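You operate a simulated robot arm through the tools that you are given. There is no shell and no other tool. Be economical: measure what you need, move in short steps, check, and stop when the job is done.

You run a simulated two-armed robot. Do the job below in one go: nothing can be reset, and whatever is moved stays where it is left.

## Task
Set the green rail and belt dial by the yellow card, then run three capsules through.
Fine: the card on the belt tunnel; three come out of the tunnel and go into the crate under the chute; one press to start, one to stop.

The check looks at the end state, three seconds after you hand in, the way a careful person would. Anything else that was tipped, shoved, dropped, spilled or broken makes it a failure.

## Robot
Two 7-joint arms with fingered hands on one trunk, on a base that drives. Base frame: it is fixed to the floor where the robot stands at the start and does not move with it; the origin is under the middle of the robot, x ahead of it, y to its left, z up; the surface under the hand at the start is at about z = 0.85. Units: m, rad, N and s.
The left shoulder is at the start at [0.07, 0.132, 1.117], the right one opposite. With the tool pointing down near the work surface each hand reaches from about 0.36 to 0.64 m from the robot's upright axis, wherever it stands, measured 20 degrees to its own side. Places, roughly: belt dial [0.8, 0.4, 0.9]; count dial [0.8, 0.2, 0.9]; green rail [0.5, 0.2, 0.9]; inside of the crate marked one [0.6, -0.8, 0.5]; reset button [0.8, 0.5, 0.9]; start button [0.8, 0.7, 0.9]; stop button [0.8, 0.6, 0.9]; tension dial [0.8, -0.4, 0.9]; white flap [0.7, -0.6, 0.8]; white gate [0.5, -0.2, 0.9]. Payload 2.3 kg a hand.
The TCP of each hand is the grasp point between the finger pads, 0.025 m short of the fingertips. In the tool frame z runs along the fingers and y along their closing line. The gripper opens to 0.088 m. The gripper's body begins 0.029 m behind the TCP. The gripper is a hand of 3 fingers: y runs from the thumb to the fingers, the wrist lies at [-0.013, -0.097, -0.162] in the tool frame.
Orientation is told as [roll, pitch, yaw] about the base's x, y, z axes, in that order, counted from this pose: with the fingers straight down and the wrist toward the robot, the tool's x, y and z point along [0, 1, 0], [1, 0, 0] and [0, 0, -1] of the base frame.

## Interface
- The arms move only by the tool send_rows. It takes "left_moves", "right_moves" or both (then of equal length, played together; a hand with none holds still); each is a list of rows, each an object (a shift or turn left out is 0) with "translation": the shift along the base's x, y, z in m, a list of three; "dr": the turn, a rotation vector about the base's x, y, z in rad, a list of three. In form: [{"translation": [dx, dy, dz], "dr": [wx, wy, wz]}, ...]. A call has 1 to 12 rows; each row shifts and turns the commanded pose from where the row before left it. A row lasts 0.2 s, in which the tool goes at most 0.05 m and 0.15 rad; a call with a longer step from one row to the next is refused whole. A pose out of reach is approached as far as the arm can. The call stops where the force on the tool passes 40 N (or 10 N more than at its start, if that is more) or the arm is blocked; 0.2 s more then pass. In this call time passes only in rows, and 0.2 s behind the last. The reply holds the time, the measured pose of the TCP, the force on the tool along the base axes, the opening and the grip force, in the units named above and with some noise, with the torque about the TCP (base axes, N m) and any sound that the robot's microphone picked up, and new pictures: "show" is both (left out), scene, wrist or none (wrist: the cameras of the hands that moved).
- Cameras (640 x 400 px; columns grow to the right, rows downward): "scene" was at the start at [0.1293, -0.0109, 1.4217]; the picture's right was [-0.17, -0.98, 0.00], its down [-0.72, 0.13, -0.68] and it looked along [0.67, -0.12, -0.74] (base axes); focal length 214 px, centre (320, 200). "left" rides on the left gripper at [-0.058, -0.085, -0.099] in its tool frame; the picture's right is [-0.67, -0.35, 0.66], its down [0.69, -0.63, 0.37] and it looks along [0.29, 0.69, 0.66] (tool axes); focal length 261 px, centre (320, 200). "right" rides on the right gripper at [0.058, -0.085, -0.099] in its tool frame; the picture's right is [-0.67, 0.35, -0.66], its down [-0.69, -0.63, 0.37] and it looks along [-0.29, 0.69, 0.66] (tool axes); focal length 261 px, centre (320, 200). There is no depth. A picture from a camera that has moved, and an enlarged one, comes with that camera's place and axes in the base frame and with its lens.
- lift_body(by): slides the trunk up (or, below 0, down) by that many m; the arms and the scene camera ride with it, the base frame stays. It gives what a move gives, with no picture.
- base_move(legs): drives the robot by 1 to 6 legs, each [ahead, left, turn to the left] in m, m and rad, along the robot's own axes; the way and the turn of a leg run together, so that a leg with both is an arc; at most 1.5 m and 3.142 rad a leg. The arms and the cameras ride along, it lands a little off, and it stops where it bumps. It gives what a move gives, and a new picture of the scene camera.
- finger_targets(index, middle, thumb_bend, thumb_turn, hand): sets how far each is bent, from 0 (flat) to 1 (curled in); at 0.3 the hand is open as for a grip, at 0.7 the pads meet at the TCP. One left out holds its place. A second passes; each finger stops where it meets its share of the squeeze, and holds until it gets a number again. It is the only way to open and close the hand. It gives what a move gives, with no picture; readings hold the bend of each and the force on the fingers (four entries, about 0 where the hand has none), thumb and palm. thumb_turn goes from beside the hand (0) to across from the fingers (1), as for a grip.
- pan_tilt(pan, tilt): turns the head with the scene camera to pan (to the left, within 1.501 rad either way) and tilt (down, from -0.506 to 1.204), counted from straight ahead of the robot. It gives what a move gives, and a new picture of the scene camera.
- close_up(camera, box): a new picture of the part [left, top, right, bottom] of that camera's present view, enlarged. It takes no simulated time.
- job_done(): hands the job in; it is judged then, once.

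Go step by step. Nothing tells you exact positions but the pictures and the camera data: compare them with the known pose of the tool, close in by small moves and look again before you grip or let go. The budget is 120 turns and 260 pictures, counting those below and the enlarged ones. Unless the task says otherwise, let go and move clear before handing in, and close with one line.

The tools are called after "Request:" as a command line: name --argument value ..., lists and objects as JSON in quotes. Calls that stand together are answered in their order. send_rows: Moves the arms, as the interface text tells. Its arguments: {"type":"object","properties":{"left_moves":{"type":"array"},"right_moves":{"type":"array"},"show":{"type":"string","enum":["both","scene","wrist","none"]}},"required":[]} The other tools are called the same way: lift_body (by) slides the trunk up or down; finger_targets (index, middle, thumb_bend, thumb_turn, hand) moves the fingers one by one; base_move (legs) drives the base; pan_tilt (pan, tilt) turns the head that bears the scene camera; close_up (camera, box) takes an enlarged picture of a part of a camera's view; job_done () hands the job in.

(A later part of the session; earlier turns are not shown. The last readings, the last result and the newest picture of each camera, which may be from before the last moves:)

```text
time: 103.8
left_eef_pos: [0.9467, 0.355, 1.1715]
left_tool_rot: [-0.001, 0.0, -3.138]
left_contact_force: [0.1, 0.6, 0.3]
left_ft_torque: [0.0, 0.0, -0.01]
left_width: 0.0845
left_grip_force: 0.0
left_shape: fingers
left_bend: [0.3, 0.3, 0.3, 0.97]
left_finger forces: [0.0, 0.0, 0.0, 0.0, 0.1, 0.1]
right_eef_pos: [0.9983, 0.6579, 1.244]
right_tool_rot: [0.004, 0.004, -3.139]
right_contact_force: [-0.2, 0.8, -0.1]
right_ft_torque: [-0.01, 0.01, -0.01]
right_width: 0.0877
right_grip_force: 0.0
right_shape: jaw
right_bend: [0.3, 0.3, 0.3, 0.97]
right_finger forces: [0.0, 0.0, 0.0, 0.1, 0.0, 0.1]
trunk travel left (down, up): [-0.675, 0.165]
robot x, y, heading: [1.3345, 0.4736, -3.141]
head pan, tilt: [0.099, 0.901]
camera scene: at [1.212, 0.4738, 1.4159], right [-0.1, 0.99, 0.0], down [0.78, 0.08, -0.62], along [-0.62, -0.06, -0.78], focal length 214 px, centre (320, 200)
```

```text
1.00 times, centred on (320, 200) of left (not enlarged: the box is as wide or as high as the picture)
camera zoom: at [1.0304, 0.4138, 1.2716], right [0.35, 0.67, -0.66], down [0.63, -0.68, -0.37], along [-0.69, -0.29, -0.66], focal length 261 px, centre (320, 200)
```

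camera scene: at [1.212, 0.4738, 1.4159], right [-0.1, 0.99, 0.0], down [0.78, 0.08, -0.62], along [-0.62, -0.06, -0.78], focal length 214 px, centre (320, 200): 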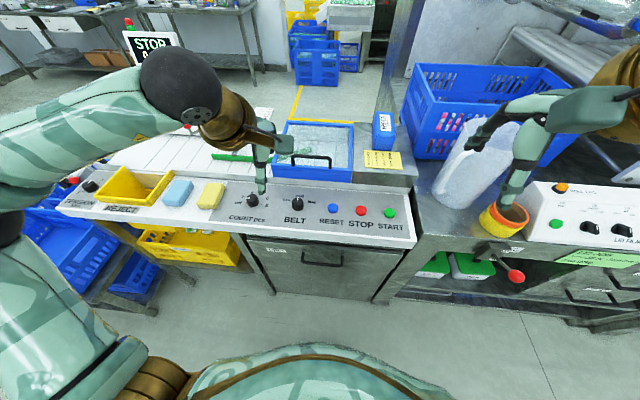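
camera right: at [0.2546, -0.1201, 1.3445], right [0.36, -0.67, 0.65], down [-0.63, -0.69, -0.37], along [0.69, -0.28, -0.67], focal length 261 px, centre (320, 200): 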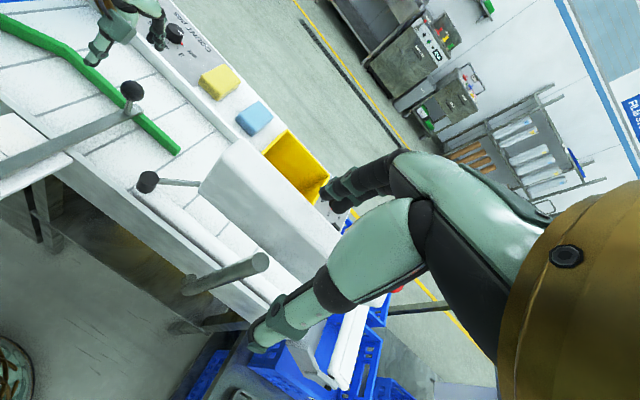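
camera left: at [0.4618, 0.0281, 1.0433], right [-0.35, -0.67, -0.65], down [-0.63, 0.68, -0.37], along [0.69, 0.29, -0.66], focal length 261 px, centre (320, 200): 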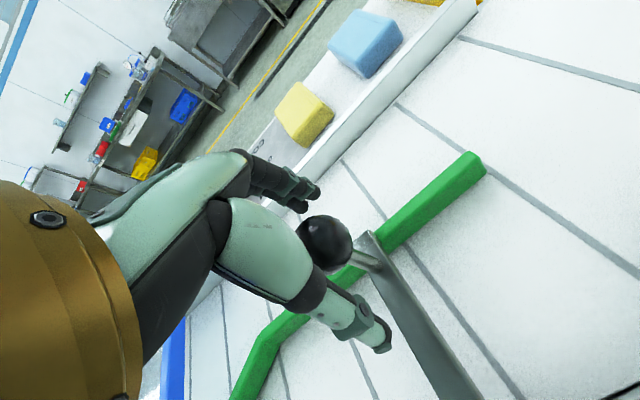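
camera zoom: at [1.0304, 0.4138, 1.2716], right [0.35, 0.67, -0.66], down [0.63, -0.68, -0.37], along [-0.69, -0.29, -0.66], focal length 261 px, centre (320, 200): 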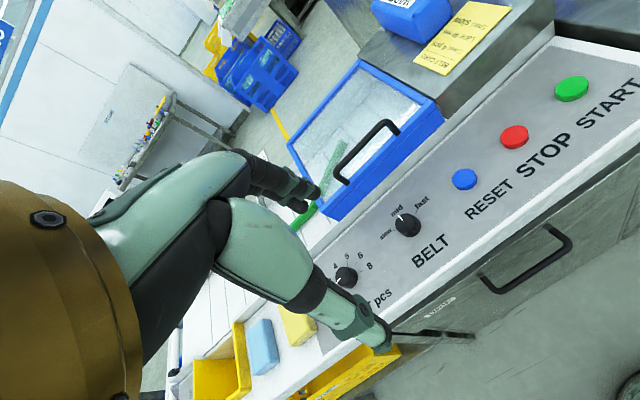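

Belt dial top is at about [0.81, 0.362, 0.886], STOP at [0.812, 0.56] and START at [0.811, 0.644]. I'll place the left hand over the dial, pre-turned by -0.55 rad so that I can twist it through.

Request:
send_rows --left_moves '[{"translation": [-0.035, 0.002, 0], "dr": [0, 0, -0.11]}, {"translation": [-0.035, 0.002, 0], "dr": [0, 0, -0.11]}, {"translation": [-0.035, 0.002, 0], "dr": [0, 0, -0.11]}, {"translation": [-0.032, 0.001, 0], "dr": [0, 0, -0.11]}, {"translation": [0, 0, -0.045], "dr": [0, 0, -0.11]}, {"translation": [0, 0, -0.045]}, {"translation": [0, 0, -0.045]}, {"translation": [0, 0, -0.045]}]' --show "both"

Request:
close_up --camera "left" --box '[200, 120, 520, 380]'

```text
time: 105.6
left_eef_pos: [0.8253, 0.3623, 1.0393]
left_tool_rot: [0.006, -0.008, 2.742]
left_contact_force: [0.2, 0.6, -0.1]
left_ft_torque: [0.02, 0.02, 0.01]
left_width: 0.0845
left_grip_force: 0.1
left_shape: fingers
left_bend: [0.3, 0.3, 0.3, 0.97]
left_finger forces: [0.0, 0.0, 0.0, 0.1, 0.1, 0.1]
left hand out of reach, approached as far as the arm can: row 4, 5
right_eef_pos: [0.9976, 0.6563, 1.246]
right_tool_rot: [0.004, 0.006, -3.138]
right_contact_force: [0.4, 0.2, 0.8]
right_ft_torque: [-0.04, 0.02, -0.01]
right_width: 0.0875
right_grip_force: 0.0
right_shape: jaw
right_bend: [0.3, 0.3, 0.3, 0.97]
right_finger forces: [0.0, 0.0, 0.1, 0.0, 0.0, 0.0]
trunk travel left (down, up): [-0.675, 0.165]
robot x, y, heading: [1.3363, 0.4793, -3.141]
head pan, tilt: [0.099, 0.901]
camera scene: at [1.2119, 0.4735, 1.4159], right [-0.1, 0.99, 0.0], down [0.78, 0.08, -0.62], along [-0.62, -0.06, -0.78], focal length 214 px, centre (320, 200)
camera left: at [0.9282, 0.3835, 1.1373], right [0.57, 0.48, -0.66], down [0.31, -0.88, -0.36], along [-0.76, 0.0, -0.65], focal length 261 px, centre (320, 200)
```

scene: 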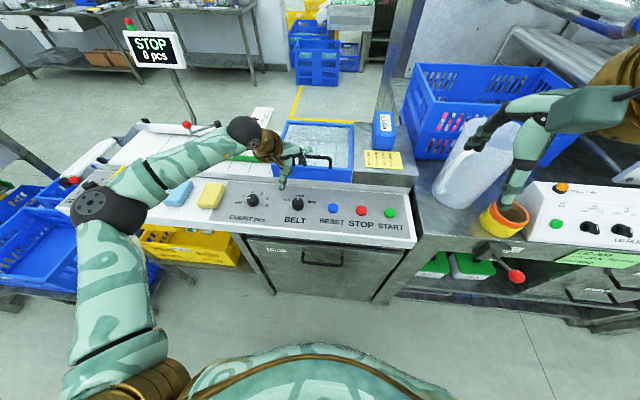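
left: 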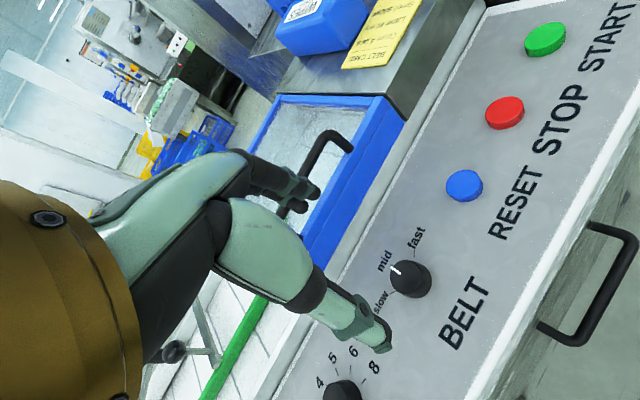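

```text
1.54 times, centred on (360, 250) of left
camera zoom: at [0.9282, 0.3835, 1.1373], right [0.57, 0.48, -0.66], down [0.31, -0.88, -0.36], along [-0.76, 0.0, -0.65], focal length 401 px, centre (258, 123)
```

zoom: 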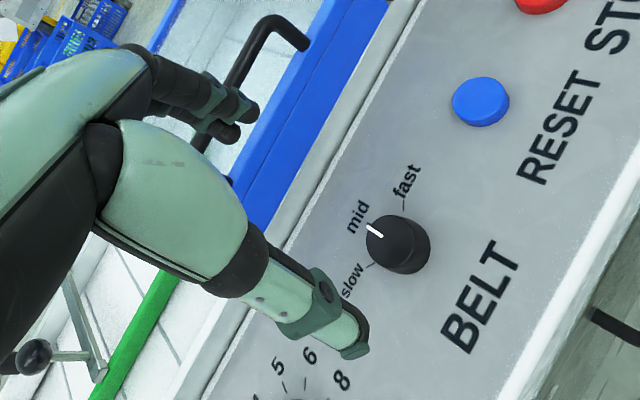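

Request:
send_rows --left_moves '[{"translation": [0, 0, -0.045]}, {"translation": [-0.018, -0.003, -0.035]}]' --show "wrist"

Request:
close_up --camera "scene" --box '[230, 130, 350, 230]'

```text
time: 106.2
left_eef_pos: [0.8065, 0.3599, 0.9573]
left_tool_rot: [0.006, -0.005, 2.746]
left_contact_force: [-0.2, 0.0, 0.4]
left_ft_torque: [-0.02, -0.02, 0.0]
left_width: 0.0847
left_grip_force: 0.0
left_shape: fingers
left_bend: [0.3, 0.3, 0.3, 0.97]
left_finger forces: [0.1, 0.0, 0.0, 0.1, 0.1, 0.1]
right_eef_pos: [0.996, 0.6576, 1.2441]
right_tool_rot: [0.007, 0.005, -3.139]
right_contact_force: [-0.5, 0.0, 0.8]
right_ft_torque: [-0.04, -0.01, 0.02]
right_width: 0.0875
right_grip_force: 0.0
right_shape: jaw
right_bend: [0.3, 0.3, 0.3, 0.97]
right_finger forces: [0.1, 0.0, 0.1, 0.0, 0.0, 0.0]
trunk travel left (down, up): [-0.675, 0.165]
robot x, y, heading: [1.3336, 0.4774, -3.144]
head pan, tilt: [0.099, 0.901]
camera left: at [0.9077, 0.3818, 1.0558], right [0.58, 0.48, -0.66], down [0.31, -0.88, -0.36], along [-0.76, 0.0, -0.66], focal length 261 px, centre (320, 200)
```

left: 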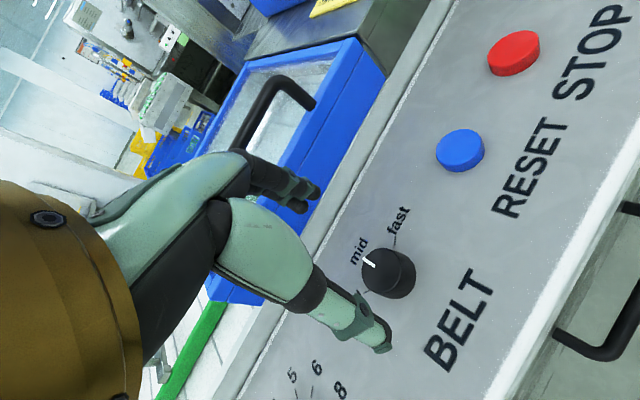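

```text
4.00 times, centred on (290, 180) of scene
camera zoom: at [1.2103, 0.4739, 1.4158], right [-0.1, 0.99, 0.0], down [0.78, 0.08, -0.62], along [-0.62, -0.06, -0.78], focal length 858 px, centre (440, 280)
```

zoom: 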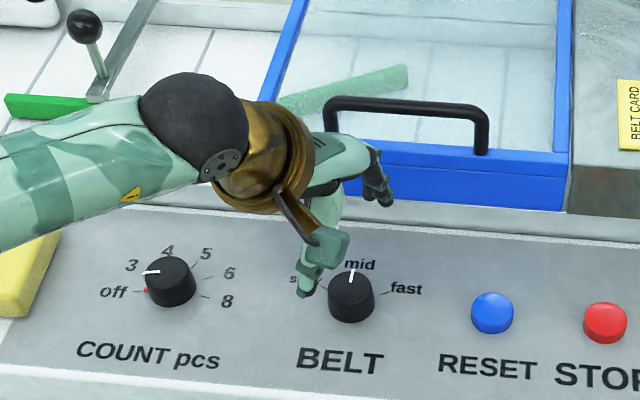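

Request:
send_rows --left_moves '[{"translation": [-0.002, 0.004, -0.03]}, {"translation": [0, 0, -0.02]}, {"translation": [0, 0, -0.012]}]' --show "wrist"

Request:
close_up --camera "scene" --box '[250, 150, 330, 220]'

```text
time: 107.0
left_eef_pos: [0.807, 0.3628, 0.8958]
left_tool_rot: [0.008, -0.007, 2.744]
left_contact_force: [-0.3, 0.3, 0.0]
left_ft_torque: [0.01, 0.03, -0.03]
left_width: 0.0842
left_grip_force: 0.0
left_shape: fingers
left_bend: [0.3, 0.3, 0.3, 0.97]
left_finger forces: [0.0, 0.1, 0.1, 0.0, 0.1, 0.0]
right_eef_pos: [0.9982, 0.6577, 1.2451]
right_tool_rot: [0.006, 0.005, -3.139]
right_contact_force: [0.6, 0.8, 0.0]
right_ft_torque: [-0.03, 0.01, 0.01]
right_width: 0.088
right_grip_force: 0.1
right_shape: jaw
right_bend: [0.3, 0.3, 0.3, 0.97]
right_finger forces: [0.0, 0.0, 0.0, 0.0, 0.0, 0.1]
trunk travel left (down, up): [-0.675, 0.165]
robot x, y, heading: [1.3333, 0.4775, -3.143]
head pan, tilt: [0.099, 0.901]
camera left: at [0.9082, 0.3843, 0.9951], right [0.57, 0.48, -0.66], down [0.31, -0.88, -0.36], along [-0.76, 0.0, -0.65], focal length 261 px, centre (320, 200)
```

left: 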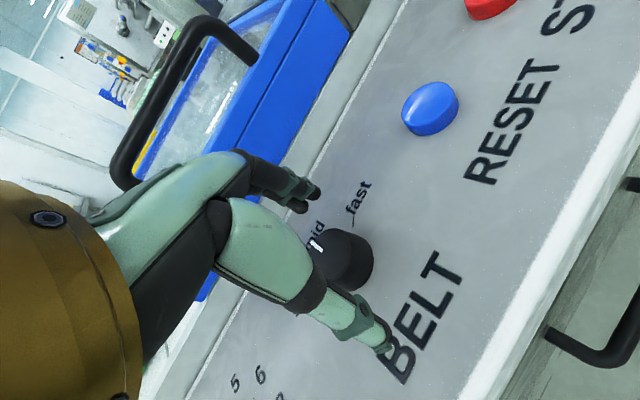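

```text
5.71 times, centred on (290, 185) of scene
camera zoom: at [1.2121, 0.4738, 1.4159], right [-0.1, 0.99, 0.0], down [0.78, 0.08, -0.62], along [-0.62, -0.06, -0.78], focal length 1226 px, centre (491, 286)
```

zoom: 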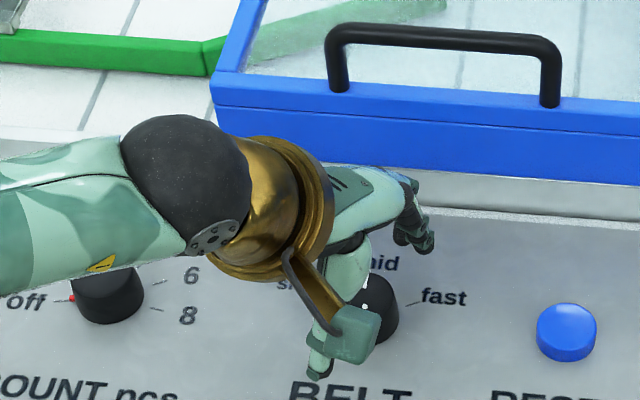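

Fingers straddle the dial, so I'll close on it.

Request:
finger_targets --hand "left" --index 0.62 --middle 0.62 --thumb_bend 0.62

Request:
close_up --camera "left" --box '[160, 120, 480, 400]'

```text
time: 108.0
left_eef_pos: [0.8052, 0.3641, 0.895]
left_tool_rot: [0.009, -0.006, 2.743]
left_contact_force: [-7.2, 3.6, 2.1]
left_ft_torque: [0.08, 0.19, -0.06]
left_width: 0.0202
left_grip_force: 4.8
left_shape: fingers
left_bend: [0.59, 0.56, 0.61, 0.97]
left_finger forces: [2.4, 6.1, 0.0, 0.1, 0.7, 0.1]
right_eef_pos: [0.9937, 0.6586, 1.245]
right_tool_rot: [0.006, 0.007, -3.139]
right_contact_force: [-0.5, -0.5, 0.0]
right_ft_torque: [-0.02, 0.01, -0.01]
right_width: 0.0877
right_grip_force: 0.1
right_shape: jaw
right_bend: [0.3, 0.3, 0.3, 0.97]
right_finger forces: [0.1, 0.0, 0.0, 0.0, 0.0, 0.0]
trunk travel left (down, up): [-0.675, 0.165]
robot x, y, heading: [1.3359, 0.4801, -3.144]
head pan, tilt: [0.099, 0.901]
```

```text
1.43 times, centred on (320, 260) of left
camera zoom: at [0.9062, 0.3857, 0.9949], right [0.58, 0.48, -0.66], down [0.31, -0.88, -0.36], along [-0.76, 0.0, -0.66], focal length 372 px, centre (320, 114)
```

zoom: 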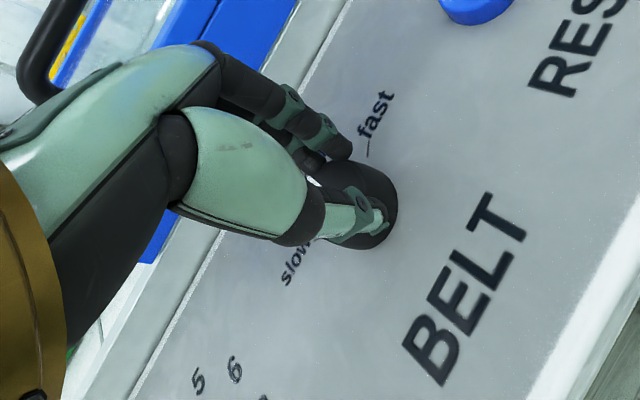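

Request:
finger_targets --hand "left" --index 0.72 --middle 0.72 --thumb_bend 0.75

Request:
close_up --camera "left" --box '[240, 200, 400, 320]'

```text
time: 109.0
left_eef_pos: [0.8054, 0.3676, 0.8962]
left_tool_rot: [0.01, -0.001, 2.741]
left_contact_force: [-7.3, 15.1, 2.9]
left_ft_torque: [0.39, 0.2, -0.18]
left_width: 0.0
left_grip_force: 9.7
left_shape: fingers
left_bend: [0.71, 0.58, 0.74, 0.96]
left_finger forces: [7.6, 8.7, 0.1, 0.1, 3.6, 0.0]
right_eef_pos: [0.9955, 0.6643, 1.2439]
right_tool_rot: [0.011, 0.007, -3.138]
right_contact_force: [-0.1, -0.5, 0.9]
right_ft_torque: [-0.02, 0.01, -0.02]
right_width: 0.0878
right_grip_force: 0.0
right_shape: jaw
right_bend: [0.3, 0.3, 0.3, 0.97]
right_finger forces: [0.0, 0.0, 0.0, 0.0, 0.0, 0.1]
trunk travel left (down, up): [-0.675, 0.165]
robot x, y, heading: [1.3373, 0.4752, -3.138]
head pan, tilt: [0.099, 0.901]
```

```text
3.33 times, centred on (320, 260) of left
camera zoom: at [0.9066, 0.3899, 0.9952], right [0.58, 0.48, -0.66], down [0.31, -0.88, -0.36], along [-0.76, 0.0, -0.66], focal length 869 px, centre (320, 0)
```

zoom: 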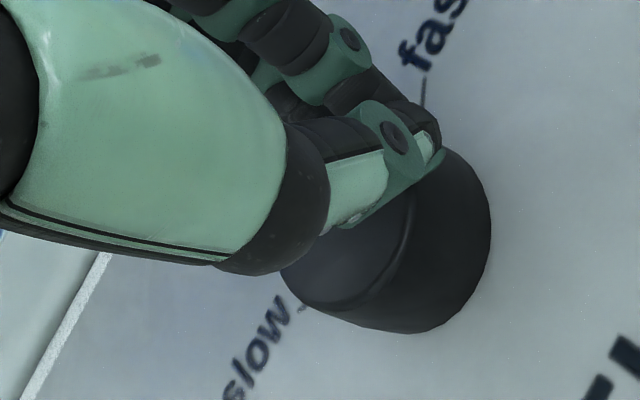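

The grip slipped to one side, and the dial centre looks nearer x ≈ 0.82. I'll open, rise and re-measure.

Request:
finger_targets --hand "left" --index 0.3 --middle 0.3 --thumb_bend 0.3

Request:
send_rows --left_moves '[{"translation": [0, 0, 0.04]}, {"translation": [0, 0, 0.03]}]' --show "wrist"

Request:
close_up --camera "scene" --box '[250, 170, 330, 230]'

Request:
close_up --camera "left" --box '[320, 200, 480, 300]'

```text
time: 110.0
left_eef_pos: [0.8066, 0.3623, 0.8967]
left_tool_rot: [0.007, -0.005, 2.746]
left_contact_force: [0.6, 0.2, -0.3]
left_ft_torque: [-0.02, -0.04, 0.01]
left_width: 0.0845
left_grip_force: 0.0
left_shape: fingers
left_bend: [0.3, 0.3, 0.3, 0.97]
left_finger forces: [0.1, 0.0, 0.0, 0.1, 0.0, 0.0]
right_eef_pos: [0.9983, 0.6567, 1.2455]
right_tool_rot: [0.005, 0.004, -3.138]
right_contact_force: [1.0, 0.2, -0.5]
right_ft_torque: [0.03, 0.0, 0.0]
right_width: 0.0878
right_grip_force: 0.1
right_shape: jaw
right_bend: [0.3, 0.3, 0.3, 0.97]
right_finger forces: [0.1, 0.0, 0.1, 0.0, 0.0, 0.0]
trunk travel left (down, up): [-0.675, 0.165]
robot x, y, heading: [1.3384, 0.4821, -3.135]
head pan, tilt: [0.099, 0.901]
```

```text
time: 110.6
left_eef_pos: [0.8063, 0.3656, 0.9654]
left_tool_rot: [0.008, -0.005, 2.744]
left_contact_force: [0.4, -0.6, 0.2]
left_ft_torque: [0.03, 0.01, -0.01]
left_width: 0.0845
left_grip_force: 0.0
left_shape: fingers
left_bend: [0.3, 0.3, 0.3, 0.97]
left_finger forces: [0.0, 0.0, 0.1, 0.0, 0.0, 0.1]
right_eef_pos: [0.9976, 0.6577, 1.2456]
right_tool_rot: [0.005, 0.003, -3.137]
right_contact_force: [-0.4, 0.4, 1.2]
right_ft_torque: [0.01, -0.02, 0.0]
right_width: 0.0877
right_grip_force: 0.0
right_shape: jaw
right_bend: [0.3, 0.3, 0.3, 0.97]
right_finger forces: [0.1, 0.0, 0.0, 0.0, 0.1, 0.1]
trunk travel left (down, up): [-0.675, 0.165]
robot x, y, heading: [1.3366, 0.4771, -3.14]
head pan, tilt: [0.099, 0.901]
camera left: at [0.9079, 0.3859, 1.0643], right [0.58, 0.48, -0.66], down [0.31, -0.88, -0.36], along [-0.76, 0.0, -0.65], focal length 261 px, centre (320, 200)
```

left: 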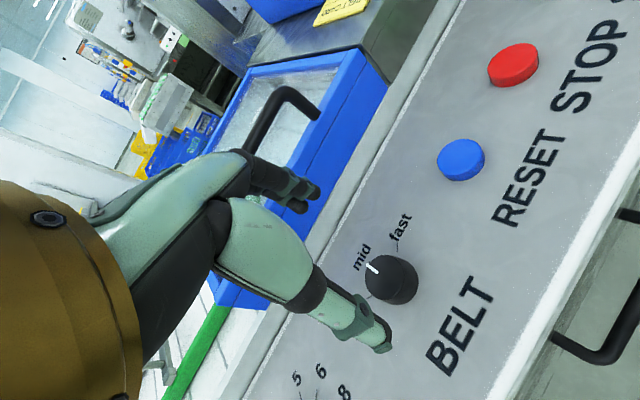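

```text
6.67 times, centred on (290, 200) of scene
camera zoom: at [1.2123, 0.4739, 1.4159], right [-0.1, 0.99, 0.0], down [0.78, 0.08, -0.62], along [-0.62, -0.06, -0.78], focal length 1430 px, centre (520, 200)
```

zoom: 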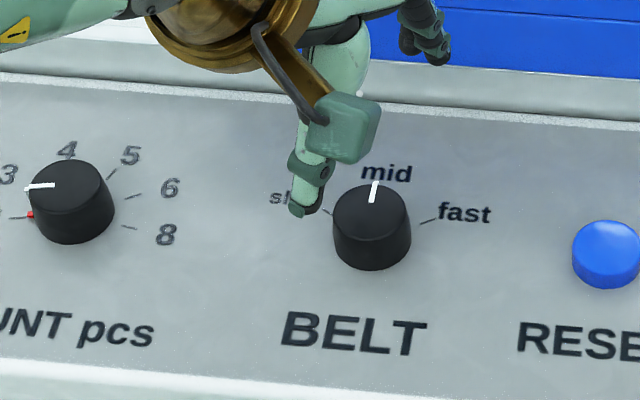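

```text
4.00 times, centred on (400, 250) of left
camera zoom: at [0.9079, 0.3859, 1.0643], right [0.58, 0.48, -0.66], down [0.31, -0.88, -0.36], along [-0.76, 0.0, -0.65], focal length 1043 px, centre (0, 0)
```

zoom: 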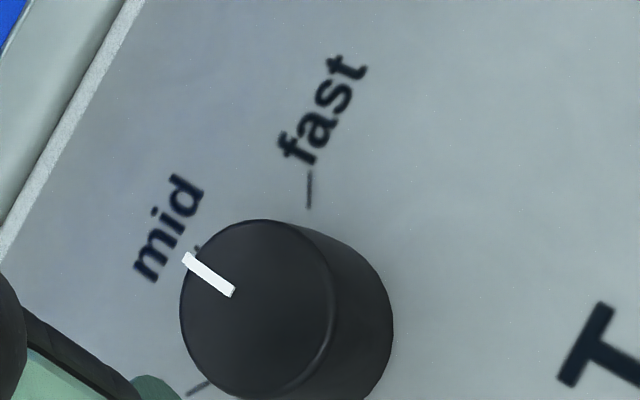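

The dial is still on "mid", with its top at about [0.808, 0.362, 0.890]. I'll shift the hand about 11 mm in -y so the knob sits under both fingers, and go slightly deeper.

Request:
send_rows --left_moves '[{"translation": [0.001, -0.011, -0.03]}, {"translation": [0, 0, -0.03]}, {"translation": [0, 0, -0.009]}, {"translation": [0, 0, -0.008]}]' --show "none"

Request:
finger_targets --hand "left" --index 0.58 --middle 0.58 --thumb_bend 0.58

Request:
close_up --camera "left" --box '[220, 180, 420, 340]'

```text
time: 111.6
left_eef_pos: [0.8074, 0.3515, 0.8888]
left_tool_rot: [0.01, -0.005, 2.744]
left_contact_force: [0.0, -0.4, -0.1]
left_ft_torque: [-0.02, 0.01, -0.01]
left_width: 0.0845
left_grip_force: 0.0
left_shape: fingers
left_bend: [0.3, 0.3, 0.3, 0.97]
left_finger forces: [0.1, 0.1, 0.1, 0.0, 0.1, 0.0]
right_eef_pos: [0.9984, 0.6567, 1.2449]
right_tool_rot: [0.004, 0.004, -3.139]
right_contact_force: [1.0, 0.3, 0.5]
right_ft_torque: [-0.01, 0.01, -0.02]
right_width: 0.0877
right_grip_force: 0.0
right_shape: jaw
right_bend: [0.3, 0.3, 0.3, 0.97]
right_finger forces: [0.1, 0.0, 0.1, 0.1, 0.1, 0.0]
trunk travel left (down, up): [-0.675, 0.165]
robot x, y, heading: [1.3357, 0.4764, -3.139]
head pan, tilt: [0.099, 0.901]
```

```text
time: 112.6
left_eef_pos: [0.8047, 0.3523, 0.8888]
left_tool_rot: [0.009, -0.005, 2.744]
left_contact_force: [-7.8, 2.7, 1.6]
left_ft_torque: [0.09, 0.21, -0.02]
left_width: 0.0335
left_grip_force: 4.0
left_shape: fingers
left_bend: [0.51, 0.54, 0.57, 0.97]
left_finger forces: [4.8, 3.1, 0.1, 0.1, 0.0, 0.1]
right_eef_pos: [0.9958, 0.6578, 1.2442]
right_tool_rot: [0.008, 0.006, -3.138]
right_contact_force: [-0.4, 0.3, -0.2]
right_ft_torque: [0.01, 0.01, -0.04]
right_width: 0.0877
right_grip_force: 0.1
right_shape: jaw
right_bend: [0.3, 0.3, 0.3, 0.97]
right_finger forces: [0.0, 0.1, 0.0, 0.0, 0.0, 0.0]
trunk travel left (down, up): [-0.675, 0.165]
robot x, y, heading: [1.3334, 0.4758, -3.142]
head pan, tilt: [0.099, 0.901]
```

```text
2.50 times, centred on (320, 260) of left
camera zoom: at [0.9058, 0.3748, 0.9874], right [0.58, 0.48, -0.66], down [0.31, -0.88, -0.36], along [-0.76, 0.0, -0.66], focal length 652 px, centre (320, 50)
```

zoom: 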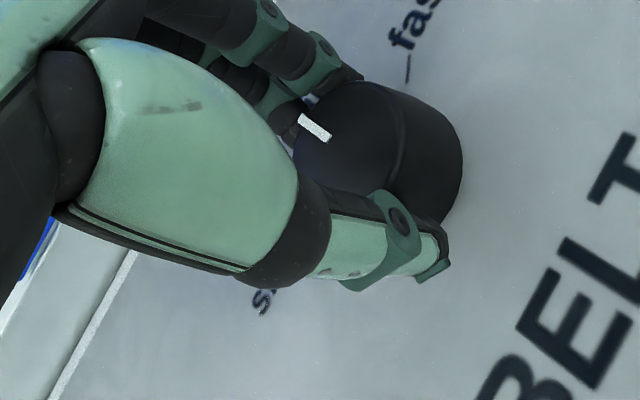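

Request:
finger_targets --hand "left" --index 0.4 --middle 0.4 --thumb_bend 0.4

Request:
send_rows --left_moves '[{"translation": [0.005, 0.005, -0.003]}]' --show "none"

Request:
finger_targets --hand "left" --index 0.65 --middle 0.65 --thumb_bend 0.65

Request:
close_up --camera "left" --box '[220, 180, 420, 340]'

```text
time: 113.6
left_eef_pos: [0.8064, 0.3524, 0.8891]
left_tool_rot: [0.009, -0.005, 2.745]
left_contact_force: [0.3, -0.3, -0.5]
left_ft_torque: [0.0, 0.01, -0.01]
left_width: 0.0632
left_grip_force: 0.1
left_shape: fingers
left_bend: [0.4, 0.4, 0.4, 0.97]
left_finger forces: [0.1, 0.0, 0.0, 0.0, 0.0, 0.0]
right_eef_pos: [0.9973, 0.6564, 1.2453]
right_tool_rot: [0.006, 0.004, -3.138]
right_contact_force: [-0.7, -0.6, -0.1]
right_ft_torque: [-0.01, 0.0, -0.07]
right_width: 0.0877
right_grip_force: 0.1
right_shape: jaw
right_bend: [0.3, 0.3, 0.3, 0.97]
right_finger forces: [0.0, 0.1, 0.0, 0.0, 0.0, 0.0]
trunk travel left (down, up): [-0.675, 0.165]
robot x, y, heading: [1.3356, 0.4823, -3.14]
head pan, tilt: [0.099, 0.901]
```

```text
time: 114.0
left_eef_pos: [0.8118, 0.3572, 0.8857]
left_tool_rot: [0.006, -0.006, 2.746]
left_contact_force: [-0.3, -0.3, -0.1]
left_ft_torque: [0.02, 0.0, -0.03]
left_width: 0.0631
left_grip_force: 0.0
left_shape: fingers
left_bend: [0.4, 0.4, 0.4, 0.97]
left_finger forces: [0.1, 0.0, 0.0, 0.1, 0.0, 0.0]
right_eef_pos: [0.9976, 0.6578, 1.2457]
right_tool_rot: [0.008, 0.006, -3.136]
right_contact_force: [0.2, -0.9, 0.4]
right_ft_torque: [-0.01, 0.01, 0.01]
right_width: 0.0875
right_grip_force: 0.1
right_shape: jaw
right_bend: [0.3, 0.3, 0.3, 0.97]
right_finger forces: [0.0, 0.0, 0.1, 0.0, 0.0, 0.0]
trunk travel left (down, up): [-0.675, 0.165]
robot x, y, heading: [1.341, 0.4789, -3.139]
head pan, tilt: [0.099, 0.901]
```

```text
time: 115.0
left_eef_pos: [0.8076, 0.3622, 0.8851]
left_tool_rot: [0.009, -0.005, 2.744]
left_contact_force: [-17.0, 8.5, 8.7]
left_ft_torque: [0.21, 0.59, -0.11]
left_width: 0.0222
left_grip_force: 10.3
left_shape: fingers
left_bend: [0.54, 0.53, 0.64, 0.97]
left_finger forces: [7.4, 12.0, 0.0, 0.1, 0.7, 0.0]
right_eef_pos: [0.9945, 0.6616, 1.2441]
right_tool_rot: [0.009, 0.009, -3.138]
right_contact_force: [0.3, -0.5, 0.7]
right_ft_torque: [0.0, -0.01, 0.02]
right_width: 0.0875
right_grip_force: 0.0
right_shape: jaw
right_bend: [0.3, 0.3, 0.3, 0.97]
right_finger forces: [0.0, 0.0, 0.0, 0.0, 0.0, 0.1]
trunk travel left (down, up): [-0.675, 0.165]
robot x, y, heading: [1.3347, 0.4793, -3.142]
head pan, tilt: [0.099, 0.901]
```

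```text
2.50 times, centred on (320, 260) of left
camera zoom: at [0.9098, 0.3825, 0.9847], right [0.58, 0.48, -0.66], down [0.31, -0.88, -0.36], along [-0.76, 0.0, -0.66], focal length 652 px, centre (320, 50)
```

zoom: 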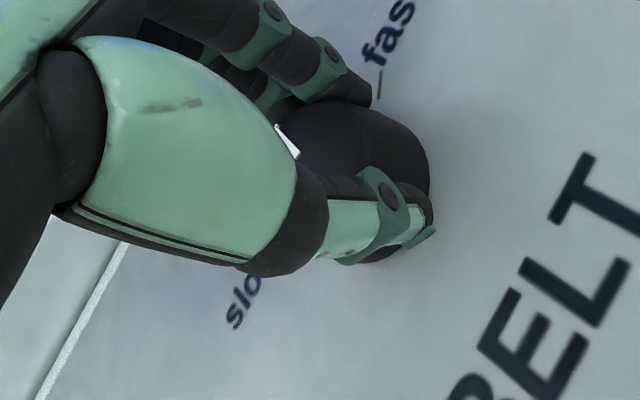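

The fingers hold the far side but the thumb barely touches. I'll bend the thumb further.

Request:
finger_targets --hand "left" --index 0.6 --middle 0.6 --thumb_bend 0.8

Request:
close_up --camera "left" --box '[220, 180, 420, 340]'

Request:
close_up --camera "scene" --box '[250, 170, 330, 230]'

```text
time: 116.0
left_eef_pos: [0.811, 0.358, 0.8862]
left_tool_rot: [0.009, -0.004, 2.746]
left_contact_force: [-4.6, 4.0, 0.4]
left_ft_torque: [0.08, 0.31, -0.11]
left_width: 0.0195
left_grip_force: 12.5
left_shape: fingers
left_bend: [0.5, 0.5, 0.72, 0.96]
left_finger forces: [6.2, 8.8, 0.1, 0.1, 9.4, 0.0]
right_eef_pos: [0.9969, 0.6593, 1.2436]
right_tool_rot: [0.007, 0.004, -3.138]
right_contact_force: [0.2, -0.9, 0.1]
right_ft_torque: [-0.01, -0.01, 0.02]
right_width: 0.0877
right_grip_force: 0.1
right_shape: jaw
right_bend: [0.3, 0.3, 0.3, 0.97]
right_finger forces: [0.1, 0.1, 0.0, 0.1, 0.0, 0.1]
trunk travel left (down, up): [-0.675, 0.165]
robot x, y, heading: [1.335, 0.4791, -3.141]
head pan, tilt: [0.099, 0.901]
```

```text
2.50 times, centred on (320, 260) of left
camera zoom: at [0.9128, 0.3798, 0.9845], right [0.58, 0.48, -0.66], down [0.31, -0.88, -0.36], along [-0.75, 0.0, -0.66], focal length 652 px, centre (320, 50)
```

zoom: 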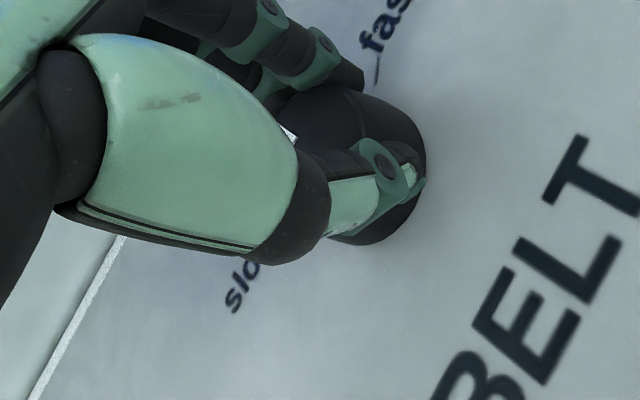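

```text
6.67 times, centred on (290, 200) of scene
camera zoom: at [1.2108, 0.4755, 1.4157], right [-0.1, 0.99, 0.0], down [0.78, 0.08, -0.62], along [-0.62, -0.06, -0.78], focal length 1430 px, centre (520, 200)
```

zoom: 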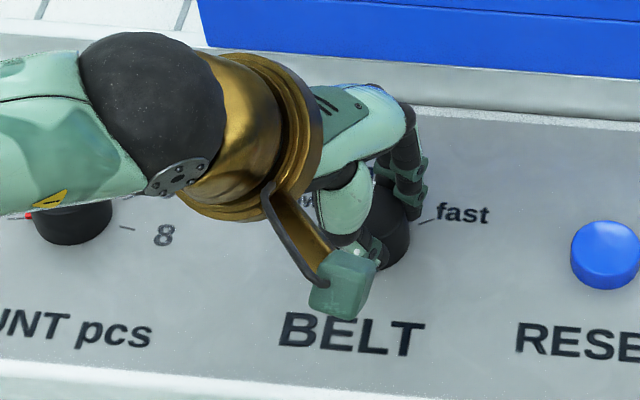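

Now it's gripped on both sides. I'll twist +0.5 rad and check.

Request:
send_rows --left_moves '[{"dr": [0, 0, 0.13]}, {"dr": [0, 0, 0.13]}, {"dr": [0, 0, 0.13]}, {"dr": [0, 0, 0.13]}]' --show "wrist"

Request:
close_up --camera "left" --box '[220, 180, 420, 340]'

```text
time: 117.0
left_eef_pos: [0.8092, 0.3605, 0.8847]
left_tool_rot: [0.011, -0.006, -3.018]
left_contact_force: [-9.5, 10.1, 2.0]
left_ft_torque: [0.06, 0.38, -0.12]
left_width: 0.0201
left_grip_force: 13.9
left_shape: fingers
left_bend: [0.49, 0.51, 0.73, 0.93]
left_finger forces: [8.8, 7.4, 0.1, 0.0, 11.4, 0.1]
right_eef_pos: [0.9937, 0.662, 1.2432]
right_tool_rot: [0.01, 0.007, -3.137]
right_contact_force: [0.0, 0.6, -0.2]
right_ft_torque: [-0.01, 0.0, 0.01]
right_width: 0.0875
right_grip_force: 0.0
right_shape: jaw
right_bend: [0.3, 0.3, 0.3, 0.97]
right_finger forces: [0.0, 0.1, 0.1, 0.0, 0.1, 0.0]
trunk travel left (down, up): [-0.675, 0.165]
robot x, y, heading: [1.3319, 0.477, -3.14]
head pan, tilt: [0.099, 0.901]
camera left: at [0.8864, 0.4301, 0.9842], right [0.26, 0.7, -0.66], down [0.71, -0.61, -0.36], along [-0.66, -0.38, -0.65], focal length 261 px, centre (320, 200)
```

left: 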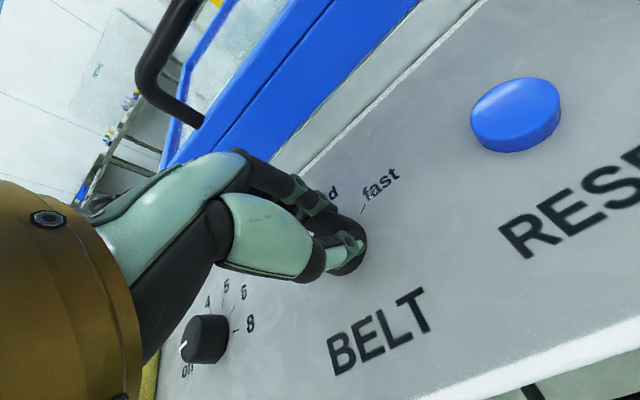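

```text
2.50 times, centred on (320, 260) of left
camera zoom: at [0.8864, 0.4301, 0.9842], right [0.26, 0.7, -0.66], down [0.71, -0.61, -0.36], along [-0.66, -0.38, -0.65], focal length 652 px, centre (320, 50)
```

zoom: 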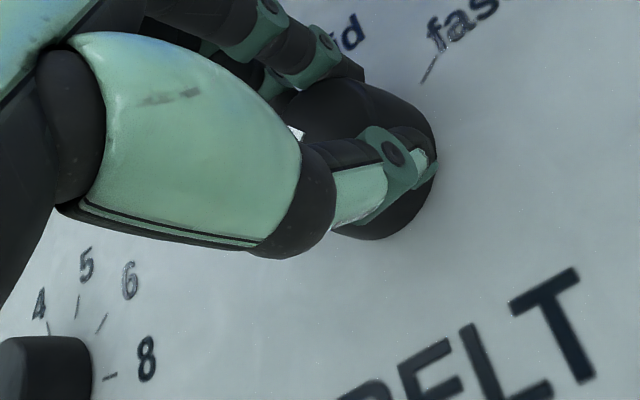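

The pointer is turning with the hand. I'll do the remaining 0.53 rad.

Request:
send_rows --left_moves '[{"dr": [0, 0, 0.135]}, {"dr": [0, 0, 0.135]}, {"dr": [0, 0, 0.135]}, {"dr": [0, 0, 0.135]}]' --show "none"

Request:
close_up --camera "left" --box '[220, 180, 420, 340]'

Request:
close_up --camera "scene" --box '[240, 160, 340, 235]'

```text
time: 118.0
left_eef_pos: [0.8078, 0.3628, 0.8861]
left_tool_rot: [0.012, -0.006, -2.482]
left_contact_force: [-14.9, 17.3, 4.6]
left_ft_torque: [0.25, 0.43, -0.56]
left_width: 0.0209
left_grip_force: 16.8
left_shape: fingers
left_bend: [0.49, 0.51, 0.72, 0.92]
left_finger forces: [13.4, 5.6, 0.0, 0.0, 14.6, 0.0]
right_eef_pos: [0.9938, 0.6651, 1.2428]
right_tool_rot: [0.012, 0.01, -3.142]
right_contact_force: [-1.1, 0.0, 0.8]
right_ft_torque: [-0.02, 0.0, 0.01]
right_width: 0.0878
right_grip_force: 0.0
right_shape: jaw
right_bend: [0.3, 0.3, 0.3, 0.97]
right_finger forces: [0.1, 0.1, 0.0, 0.0, 0.0, 0.0]
trunk travel left (down, up): [-0.675, 0.165]
robot x, y, heading: [1.3357, 0.4781, -3.142]
head pan, tilt: [0.099, 0.901]
```

```text
2.50 times, centred on (320, 260) of left
camera zoom: at [0.839, 0.4624, 0.9837], right [-0.13, 0.73, -0.67], down [0.92, -0.16, -0.36], along [-0.37, -0.66, -0.65], focal length 652 px, centre (320, 50)
```

zoom: 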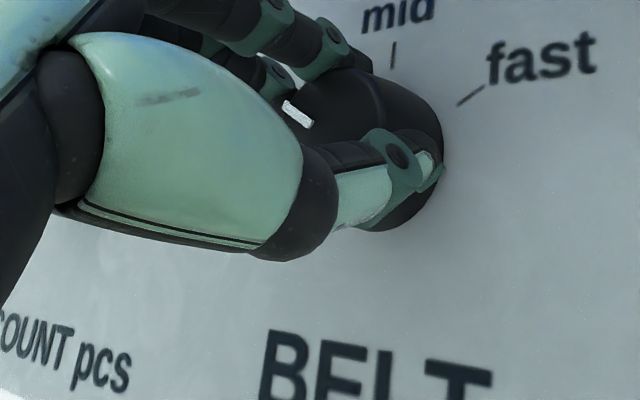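

```text
5.33 times, centred on (290, 198) of scene
camera zoom: at [1.2065, 0.4822, 1.4154], right [-0.1, 0.99, -0.01], down [0.78, 0.07, -0.62], along [-0.61, -0.07, -0.79], focal length 1144 px, centre (480, 213)
```

zoom: 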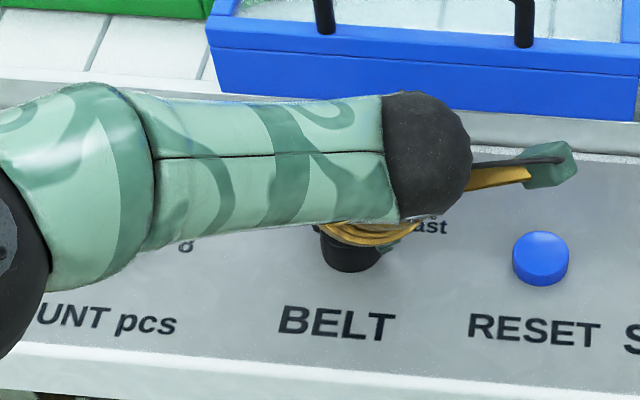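

It turned and now resists, probably against the end stop. I'll open, lift straight up and look.

Request:
finger_targets --hand "left" --index 0.3 --middle 0.3 --thumb_bend 0.3

Request:
send_rows --left_moves '[{"translation": [0, 0, 0.04]}, {"translation": [0, 0, 0.045]}, {"translation": [0, 0, 0.045], "dr": [0, 0, -0.1]}, {"translation": [0.03, -0.01, 0.035], "dr": [0, 0, -0.14]}, {"translation": [0.03, -0.01, 0.03], "dr": [0, 0, -0.14]}, {"translation": [0.03, 0.0, 0.0], "dr": [0, 0, -0.14]}, {"translation": [0.03, 0, 0], "dr": [0, 0, -0.14]}]' --show "none"

Request:
close_up --camera "scene" --box '[210, 170, 340, 235]'

Request:
close_up --camera "left" --box '[260, 150, 540, 350]'

```text
time: 119.0
left_eef_pos: [0.8121, 0.3563, 0.886]
left_tool_rot: [0.008, -0.005, -2.478]
left_contact_force: [0.5, 0.4, -0.7]
left_ft_torque: [-0.03, -0.01, 0.01]
left_width: 0.0845
left_grip_force: 0.1
left_shape: fingers
left_bend: [0.3, 0.3, 0.3, 0.97]
left_finger forces: [0.1, 0.1, 0.0, 0.0, 0.0, 0.1]
right_eef_pos: [0.9982, 0.6562, 1.2453]
right_tool_rot: [0.004, 0.005, -3.138]
right_contact_force: [0.4, 0.0, 0.1]
right_ft_torque: [0.03, 0.03, -0.05]
right_width: 0.0878
right_grip_force: 0.0
right_shape: jaw
right_bend: [0.3, 0.3, 0.3, 0.97]
right_finger forces: [0.0, 0.0, 0.1, 0.1, 0.1, 0.0]
trunk travel left (down, up): [-0.675, 0.165]
robot x, y, heading: [1.3336, 0.4801, -3.14]
head pan, tilt: [0.099, 0.901]
```

```text
time: 120.6
left_eef_pos: [0.933, 0.3341, 1.082]
left_tool_rot: [0.006, -0.008, -3.143]
left_contact_force: [0.5, 0.4, -0.1]
left_ft_torque: [0.03, 0.03, -0.04]
left_width: 0.0843
left_grip_force: 0.1
left_shape: fingers
left_bend: [0.3, 0.3, 0.3, 0.97]
left_finger forces: [0.1, 0.0, 0.0, 0.0, 0.1, 0.0]
right_eef_pos: [0.9992, 0.6567, 1.2453]
right_tool_rot: [0.005, 0.005, -3.139]
right_contact_force: [0.5, 0.9, -0.7]
right_ft_torque: [0.01, 0.0, 0.01]
right_width: 0.0877
right_grip_force: 0.2
right_shape: jaw
right_bend: [0.3, 0.3, 0.3, 0.97]
right_finger forces: [0.1, 0.0, 0.0, 0.1, 0.0, 0.1]
trunk travel left (down, up): [-0.675, 0.165]
robot x, y, heading: [1.3369, 0.4756, -3.142]
head pan, tilt: [0.099, 0.901]
```

```text
4.92 times, centred on (275, 202) of scene
camera zoom: at [1.2134, 0.4728, 1.416], right [-0.1, 0.99, 0.0], down [0.78, 0.08, -0.62], along [-0.62, -0.06, -0.78], focal length 1056 px, centre (542, 188)
```

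zoom: 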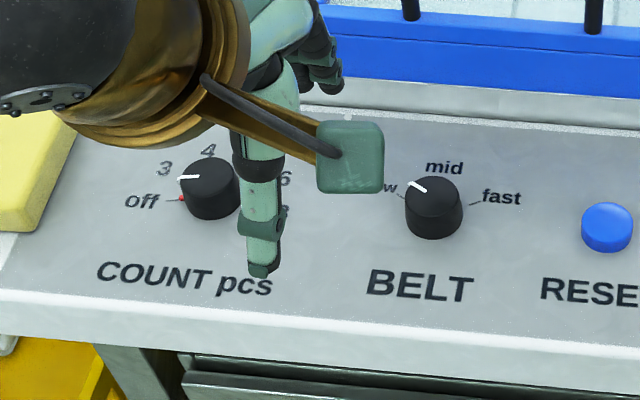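

```text
2.00 times, centred on (400, 250) of left
camera zoom: at [1.0191, 0.3939, 1.1805], right [0.34, 0.67, -0.66], down [0.63, -0.69, -0.36], along [-0.7, -0.29, -0.65], focal length 521 px, centre (160, 100)
```

zoom: 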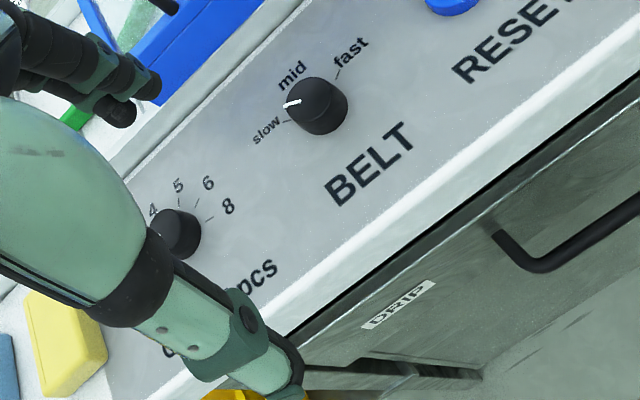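

Request:
close_up --camera "left" --box '[370, 165, 450, 225]'

Request:
close_up --camera "scene" --box '[280, 190, 320, 220]'

```text
6.67 times, centred on (410, 195) of left
camera zoom: at [1.0191, 0.3939, 1.1805], right [0.34, 0.67, -0.66], down [0.63, -0.69, -0.36], along [-0.7, -0.29, -0.65], focal length 1738 px, centre (-280, 233)
```

zoom: 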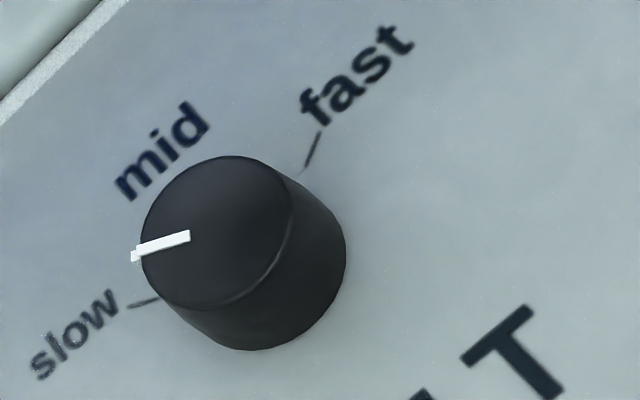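

```text
13.33 times, centred on (300, 205) of scene
camera zoom: at [1.2134, 0.4728, 1.416], right [-0.1, 0.99, 0.0], down [0.78, 0.08, -0.62], along [-0.62, -0.06, -0.78], focal length 2860 px, centre (587, 133)
```

zoom: 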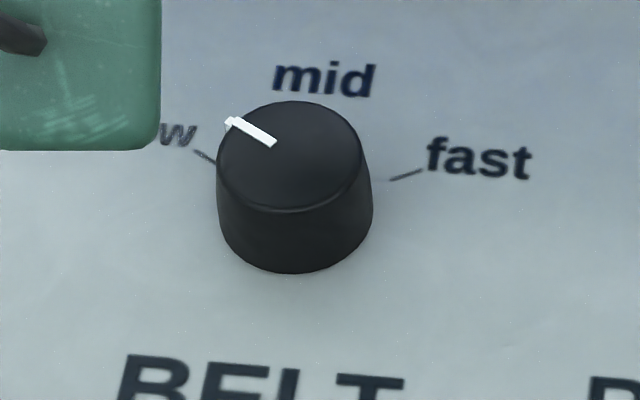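

The pointer is parallel to the "slow" tick in both views, so the dial is set. Next I'll check the rail pointer and the chute/flap from this side.

Request:
pan_tilt --pan 0.75 --tilt 0.6

Request:
close_up --camera "scene" --box '[100, 120, 420, 320]'

```text
time: 121.7
left_eef_pos: [0.9322, 0.3347, 1.0809]
left_tool_rot: [0.008, -0.006, -3.138]
left_contact_force: [0.5, 0.1, -0.1]
left_ft_torque: [0.01, 0.0, -0.02]
left_width: 0.0843
left_grip_force: 0.1
left_shape: fingers
left_bend: [0.3, 0.3, 0.3, 0.97]
left_finger forces: [0.1, 0.0, 0.0, 0.0, 0.0, 0.1]
right_eef_pos: [0.9972, 0.6581, 1.2447]
right_tool_rot: [0.006, 0.006, -3.139]
right_contact_force: [0.2, -0.5, 0.9]
right_ft_torque: [-0.02, -0.01, -0.03]
right_width: 0.0877
right_grip_force: 0.1
right_shape: jaw
right_bend: [0.3, 0.3, 0.3, 0.97]
right_finger forces: [0.0, 0.1, 0.1, 0.1, 0.0, 0.0]
trunk travel left (down, up): [-0.675, 0.165]
robot x, y, heading: [1.3371, 0.4812, -3.144]
head pan, tilt: [0.75, 0.6]
camera scene: at [1.2225, 0.4212, 1.4407], right [-0.68, 0.73, 0.0], down [0.41, 0.39, -0.82], along [-0.6, -0.56, -0.57], focal length 214 px, centre (320, 200)
```

scene: 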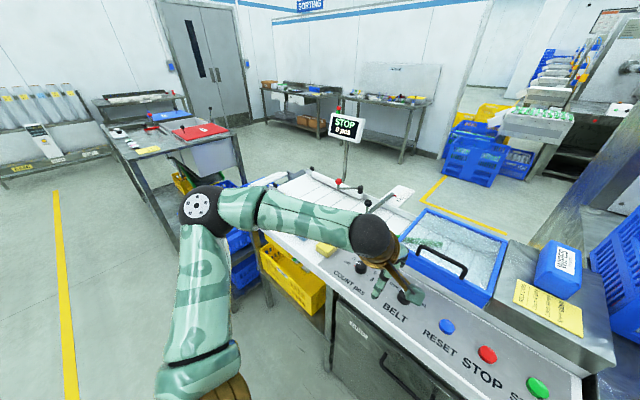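

```text
2.00 times, centred on (260, 220) of scene
camera zoom: at [1.2225, 0.4212, 1.4407], right [-0.68, 0.73, 0.0], down [0.41, 0.39, -0.82], along [-0.6, -0.56, -0.57], focal length 429 px, centre (440, 160)
```

zoom: 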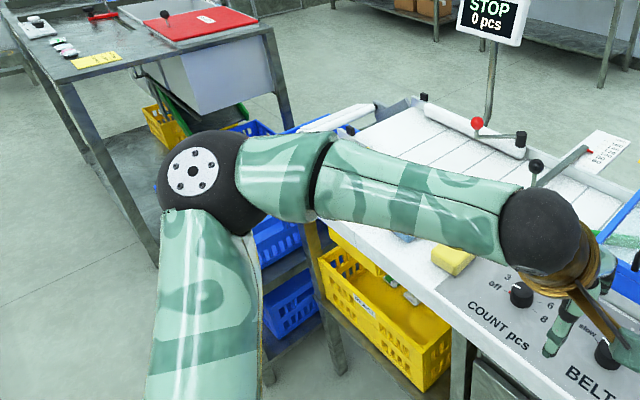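

I'll check the scale pointer closely and pull the left arm back so I can see the chute end.

Request:
close_up --camera "scene" --box '[365, 175, 425, 215]'

Request:
send_rows --left_moves '[{"translation": [0.045, 0.01, 0]}, {"translation": [0.04, 0.01, 0]}, {"translation": [0.03, 0.01, 0.0]}, {"translation": [0, 0, -0.045]}, {"translation": [0, 0, -0.045]}]' --show "scene"

```text
10.00 times, centred on (395, 195) of scene
camera zoom: at [1.2225, 0.4212, 1.4407], right [-0.68, 0.73, 0.0], down [0.41, 0.39, -0.82], along [-0.6, -0.56, -0.57], focal length 2145 px, centre (-430, 250)
```

zoom: 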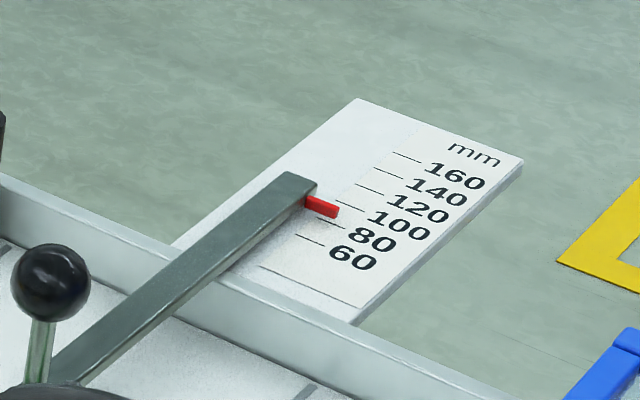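

```text
time: 122.9
left_eef_pos: [1.0132, 0.38, 1.0075]
left_tool_rot: [0.008, -0.002, -3.138]
left_contact_force: [-0.2, -0.5, -0.4]
left_ft_torque: [0.02, 0.0, -0.04]
left_width: 0.0845
left_grip_force: 0.1
left_shape: fingers
left_bend: [0.3, 0.3, 0.3, 0.97]
left_finger forces: [0.1, 0.0, 0.0, 0.0, 0.0, 0.0]
left hand out of reach, approached as far as the arm can: row 4, 5
right_eef_pos: [0.9956, 0.6571, 1.2439]
right_tool_rot: [0.007, 0.006, -3.138]
right_contact_force: [0.5, 0.1, 0.3]
right_ft_torque: [0.0, -0.02, -0.02]
right_width: 0.0877
right_grip_force: 0.1
right_shape: jaw
right_bend: [0.3, 0.3, 0.3, 0.97]
right_finger forces: [0.0, 0.0, 0.0, 0.1, 0.0, 0.0]
trunk travel left (down, up): [-0.675, 0.165]
robot x, y, heading: [1.3378, 0.4787, -3.138]
head pan, tilt: [0.75, 0.6]
camera scene: at [1.2202, 0.4219, 1.4405], right [-0.68, 0.73, 0.0], down [0.41, 0.39, -0.82], along [-0.6, -0.56, -0.57], focal length 214 px, centre (320, 200)
```

scene: 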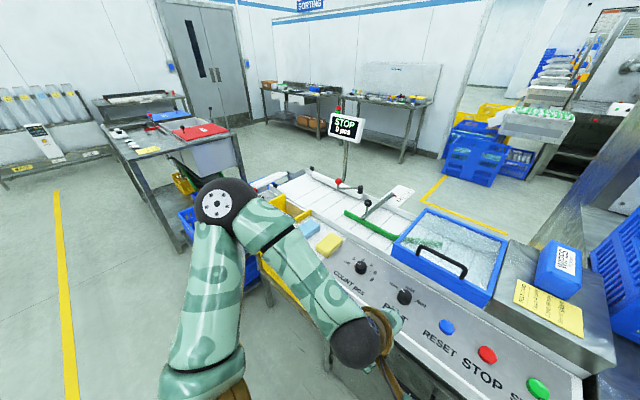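

Both views together give h ≈ 6.7 mm for the pointer and a true reading of 80.0 mm. Next, the chute end.

Request:
close_up --camera "scene" --box '[220, 100, 420, 225]'

Request:
close_up --camera "scene" --box '[330, 110, 370, 145]'

```text
3.20 times, centred on (320, 162) of scene
camera zoom: at [1.2202, 0.4219, 1.4405], right [-0.68, 0.73, 0.0], down [0.41, 0.39, -0.82], along [-0.6, -0.56, -0.57], focal length 686 px, centre (320, 320)
```

zoom: 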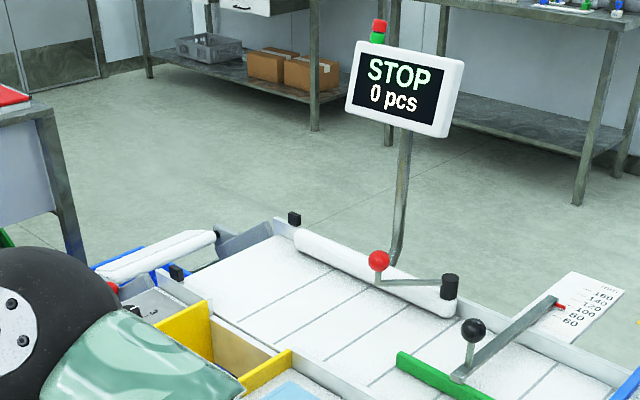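

```text
11.43 times, centred on (350, 128) of scene
camera zoom: at [1.2202, 0.4219, 1.4405], right [-0.68, 0.73, 0.0], down [0.41, 0.39, -0.82], along [-0.6, -0.56, -0.57], focal length 2451 px, centre (-23, 1029)
```

zoom: 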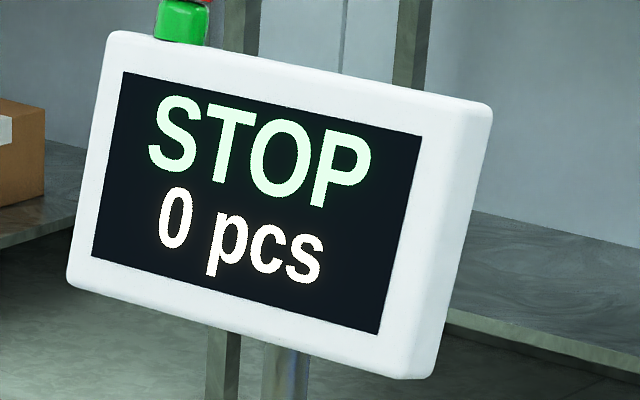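

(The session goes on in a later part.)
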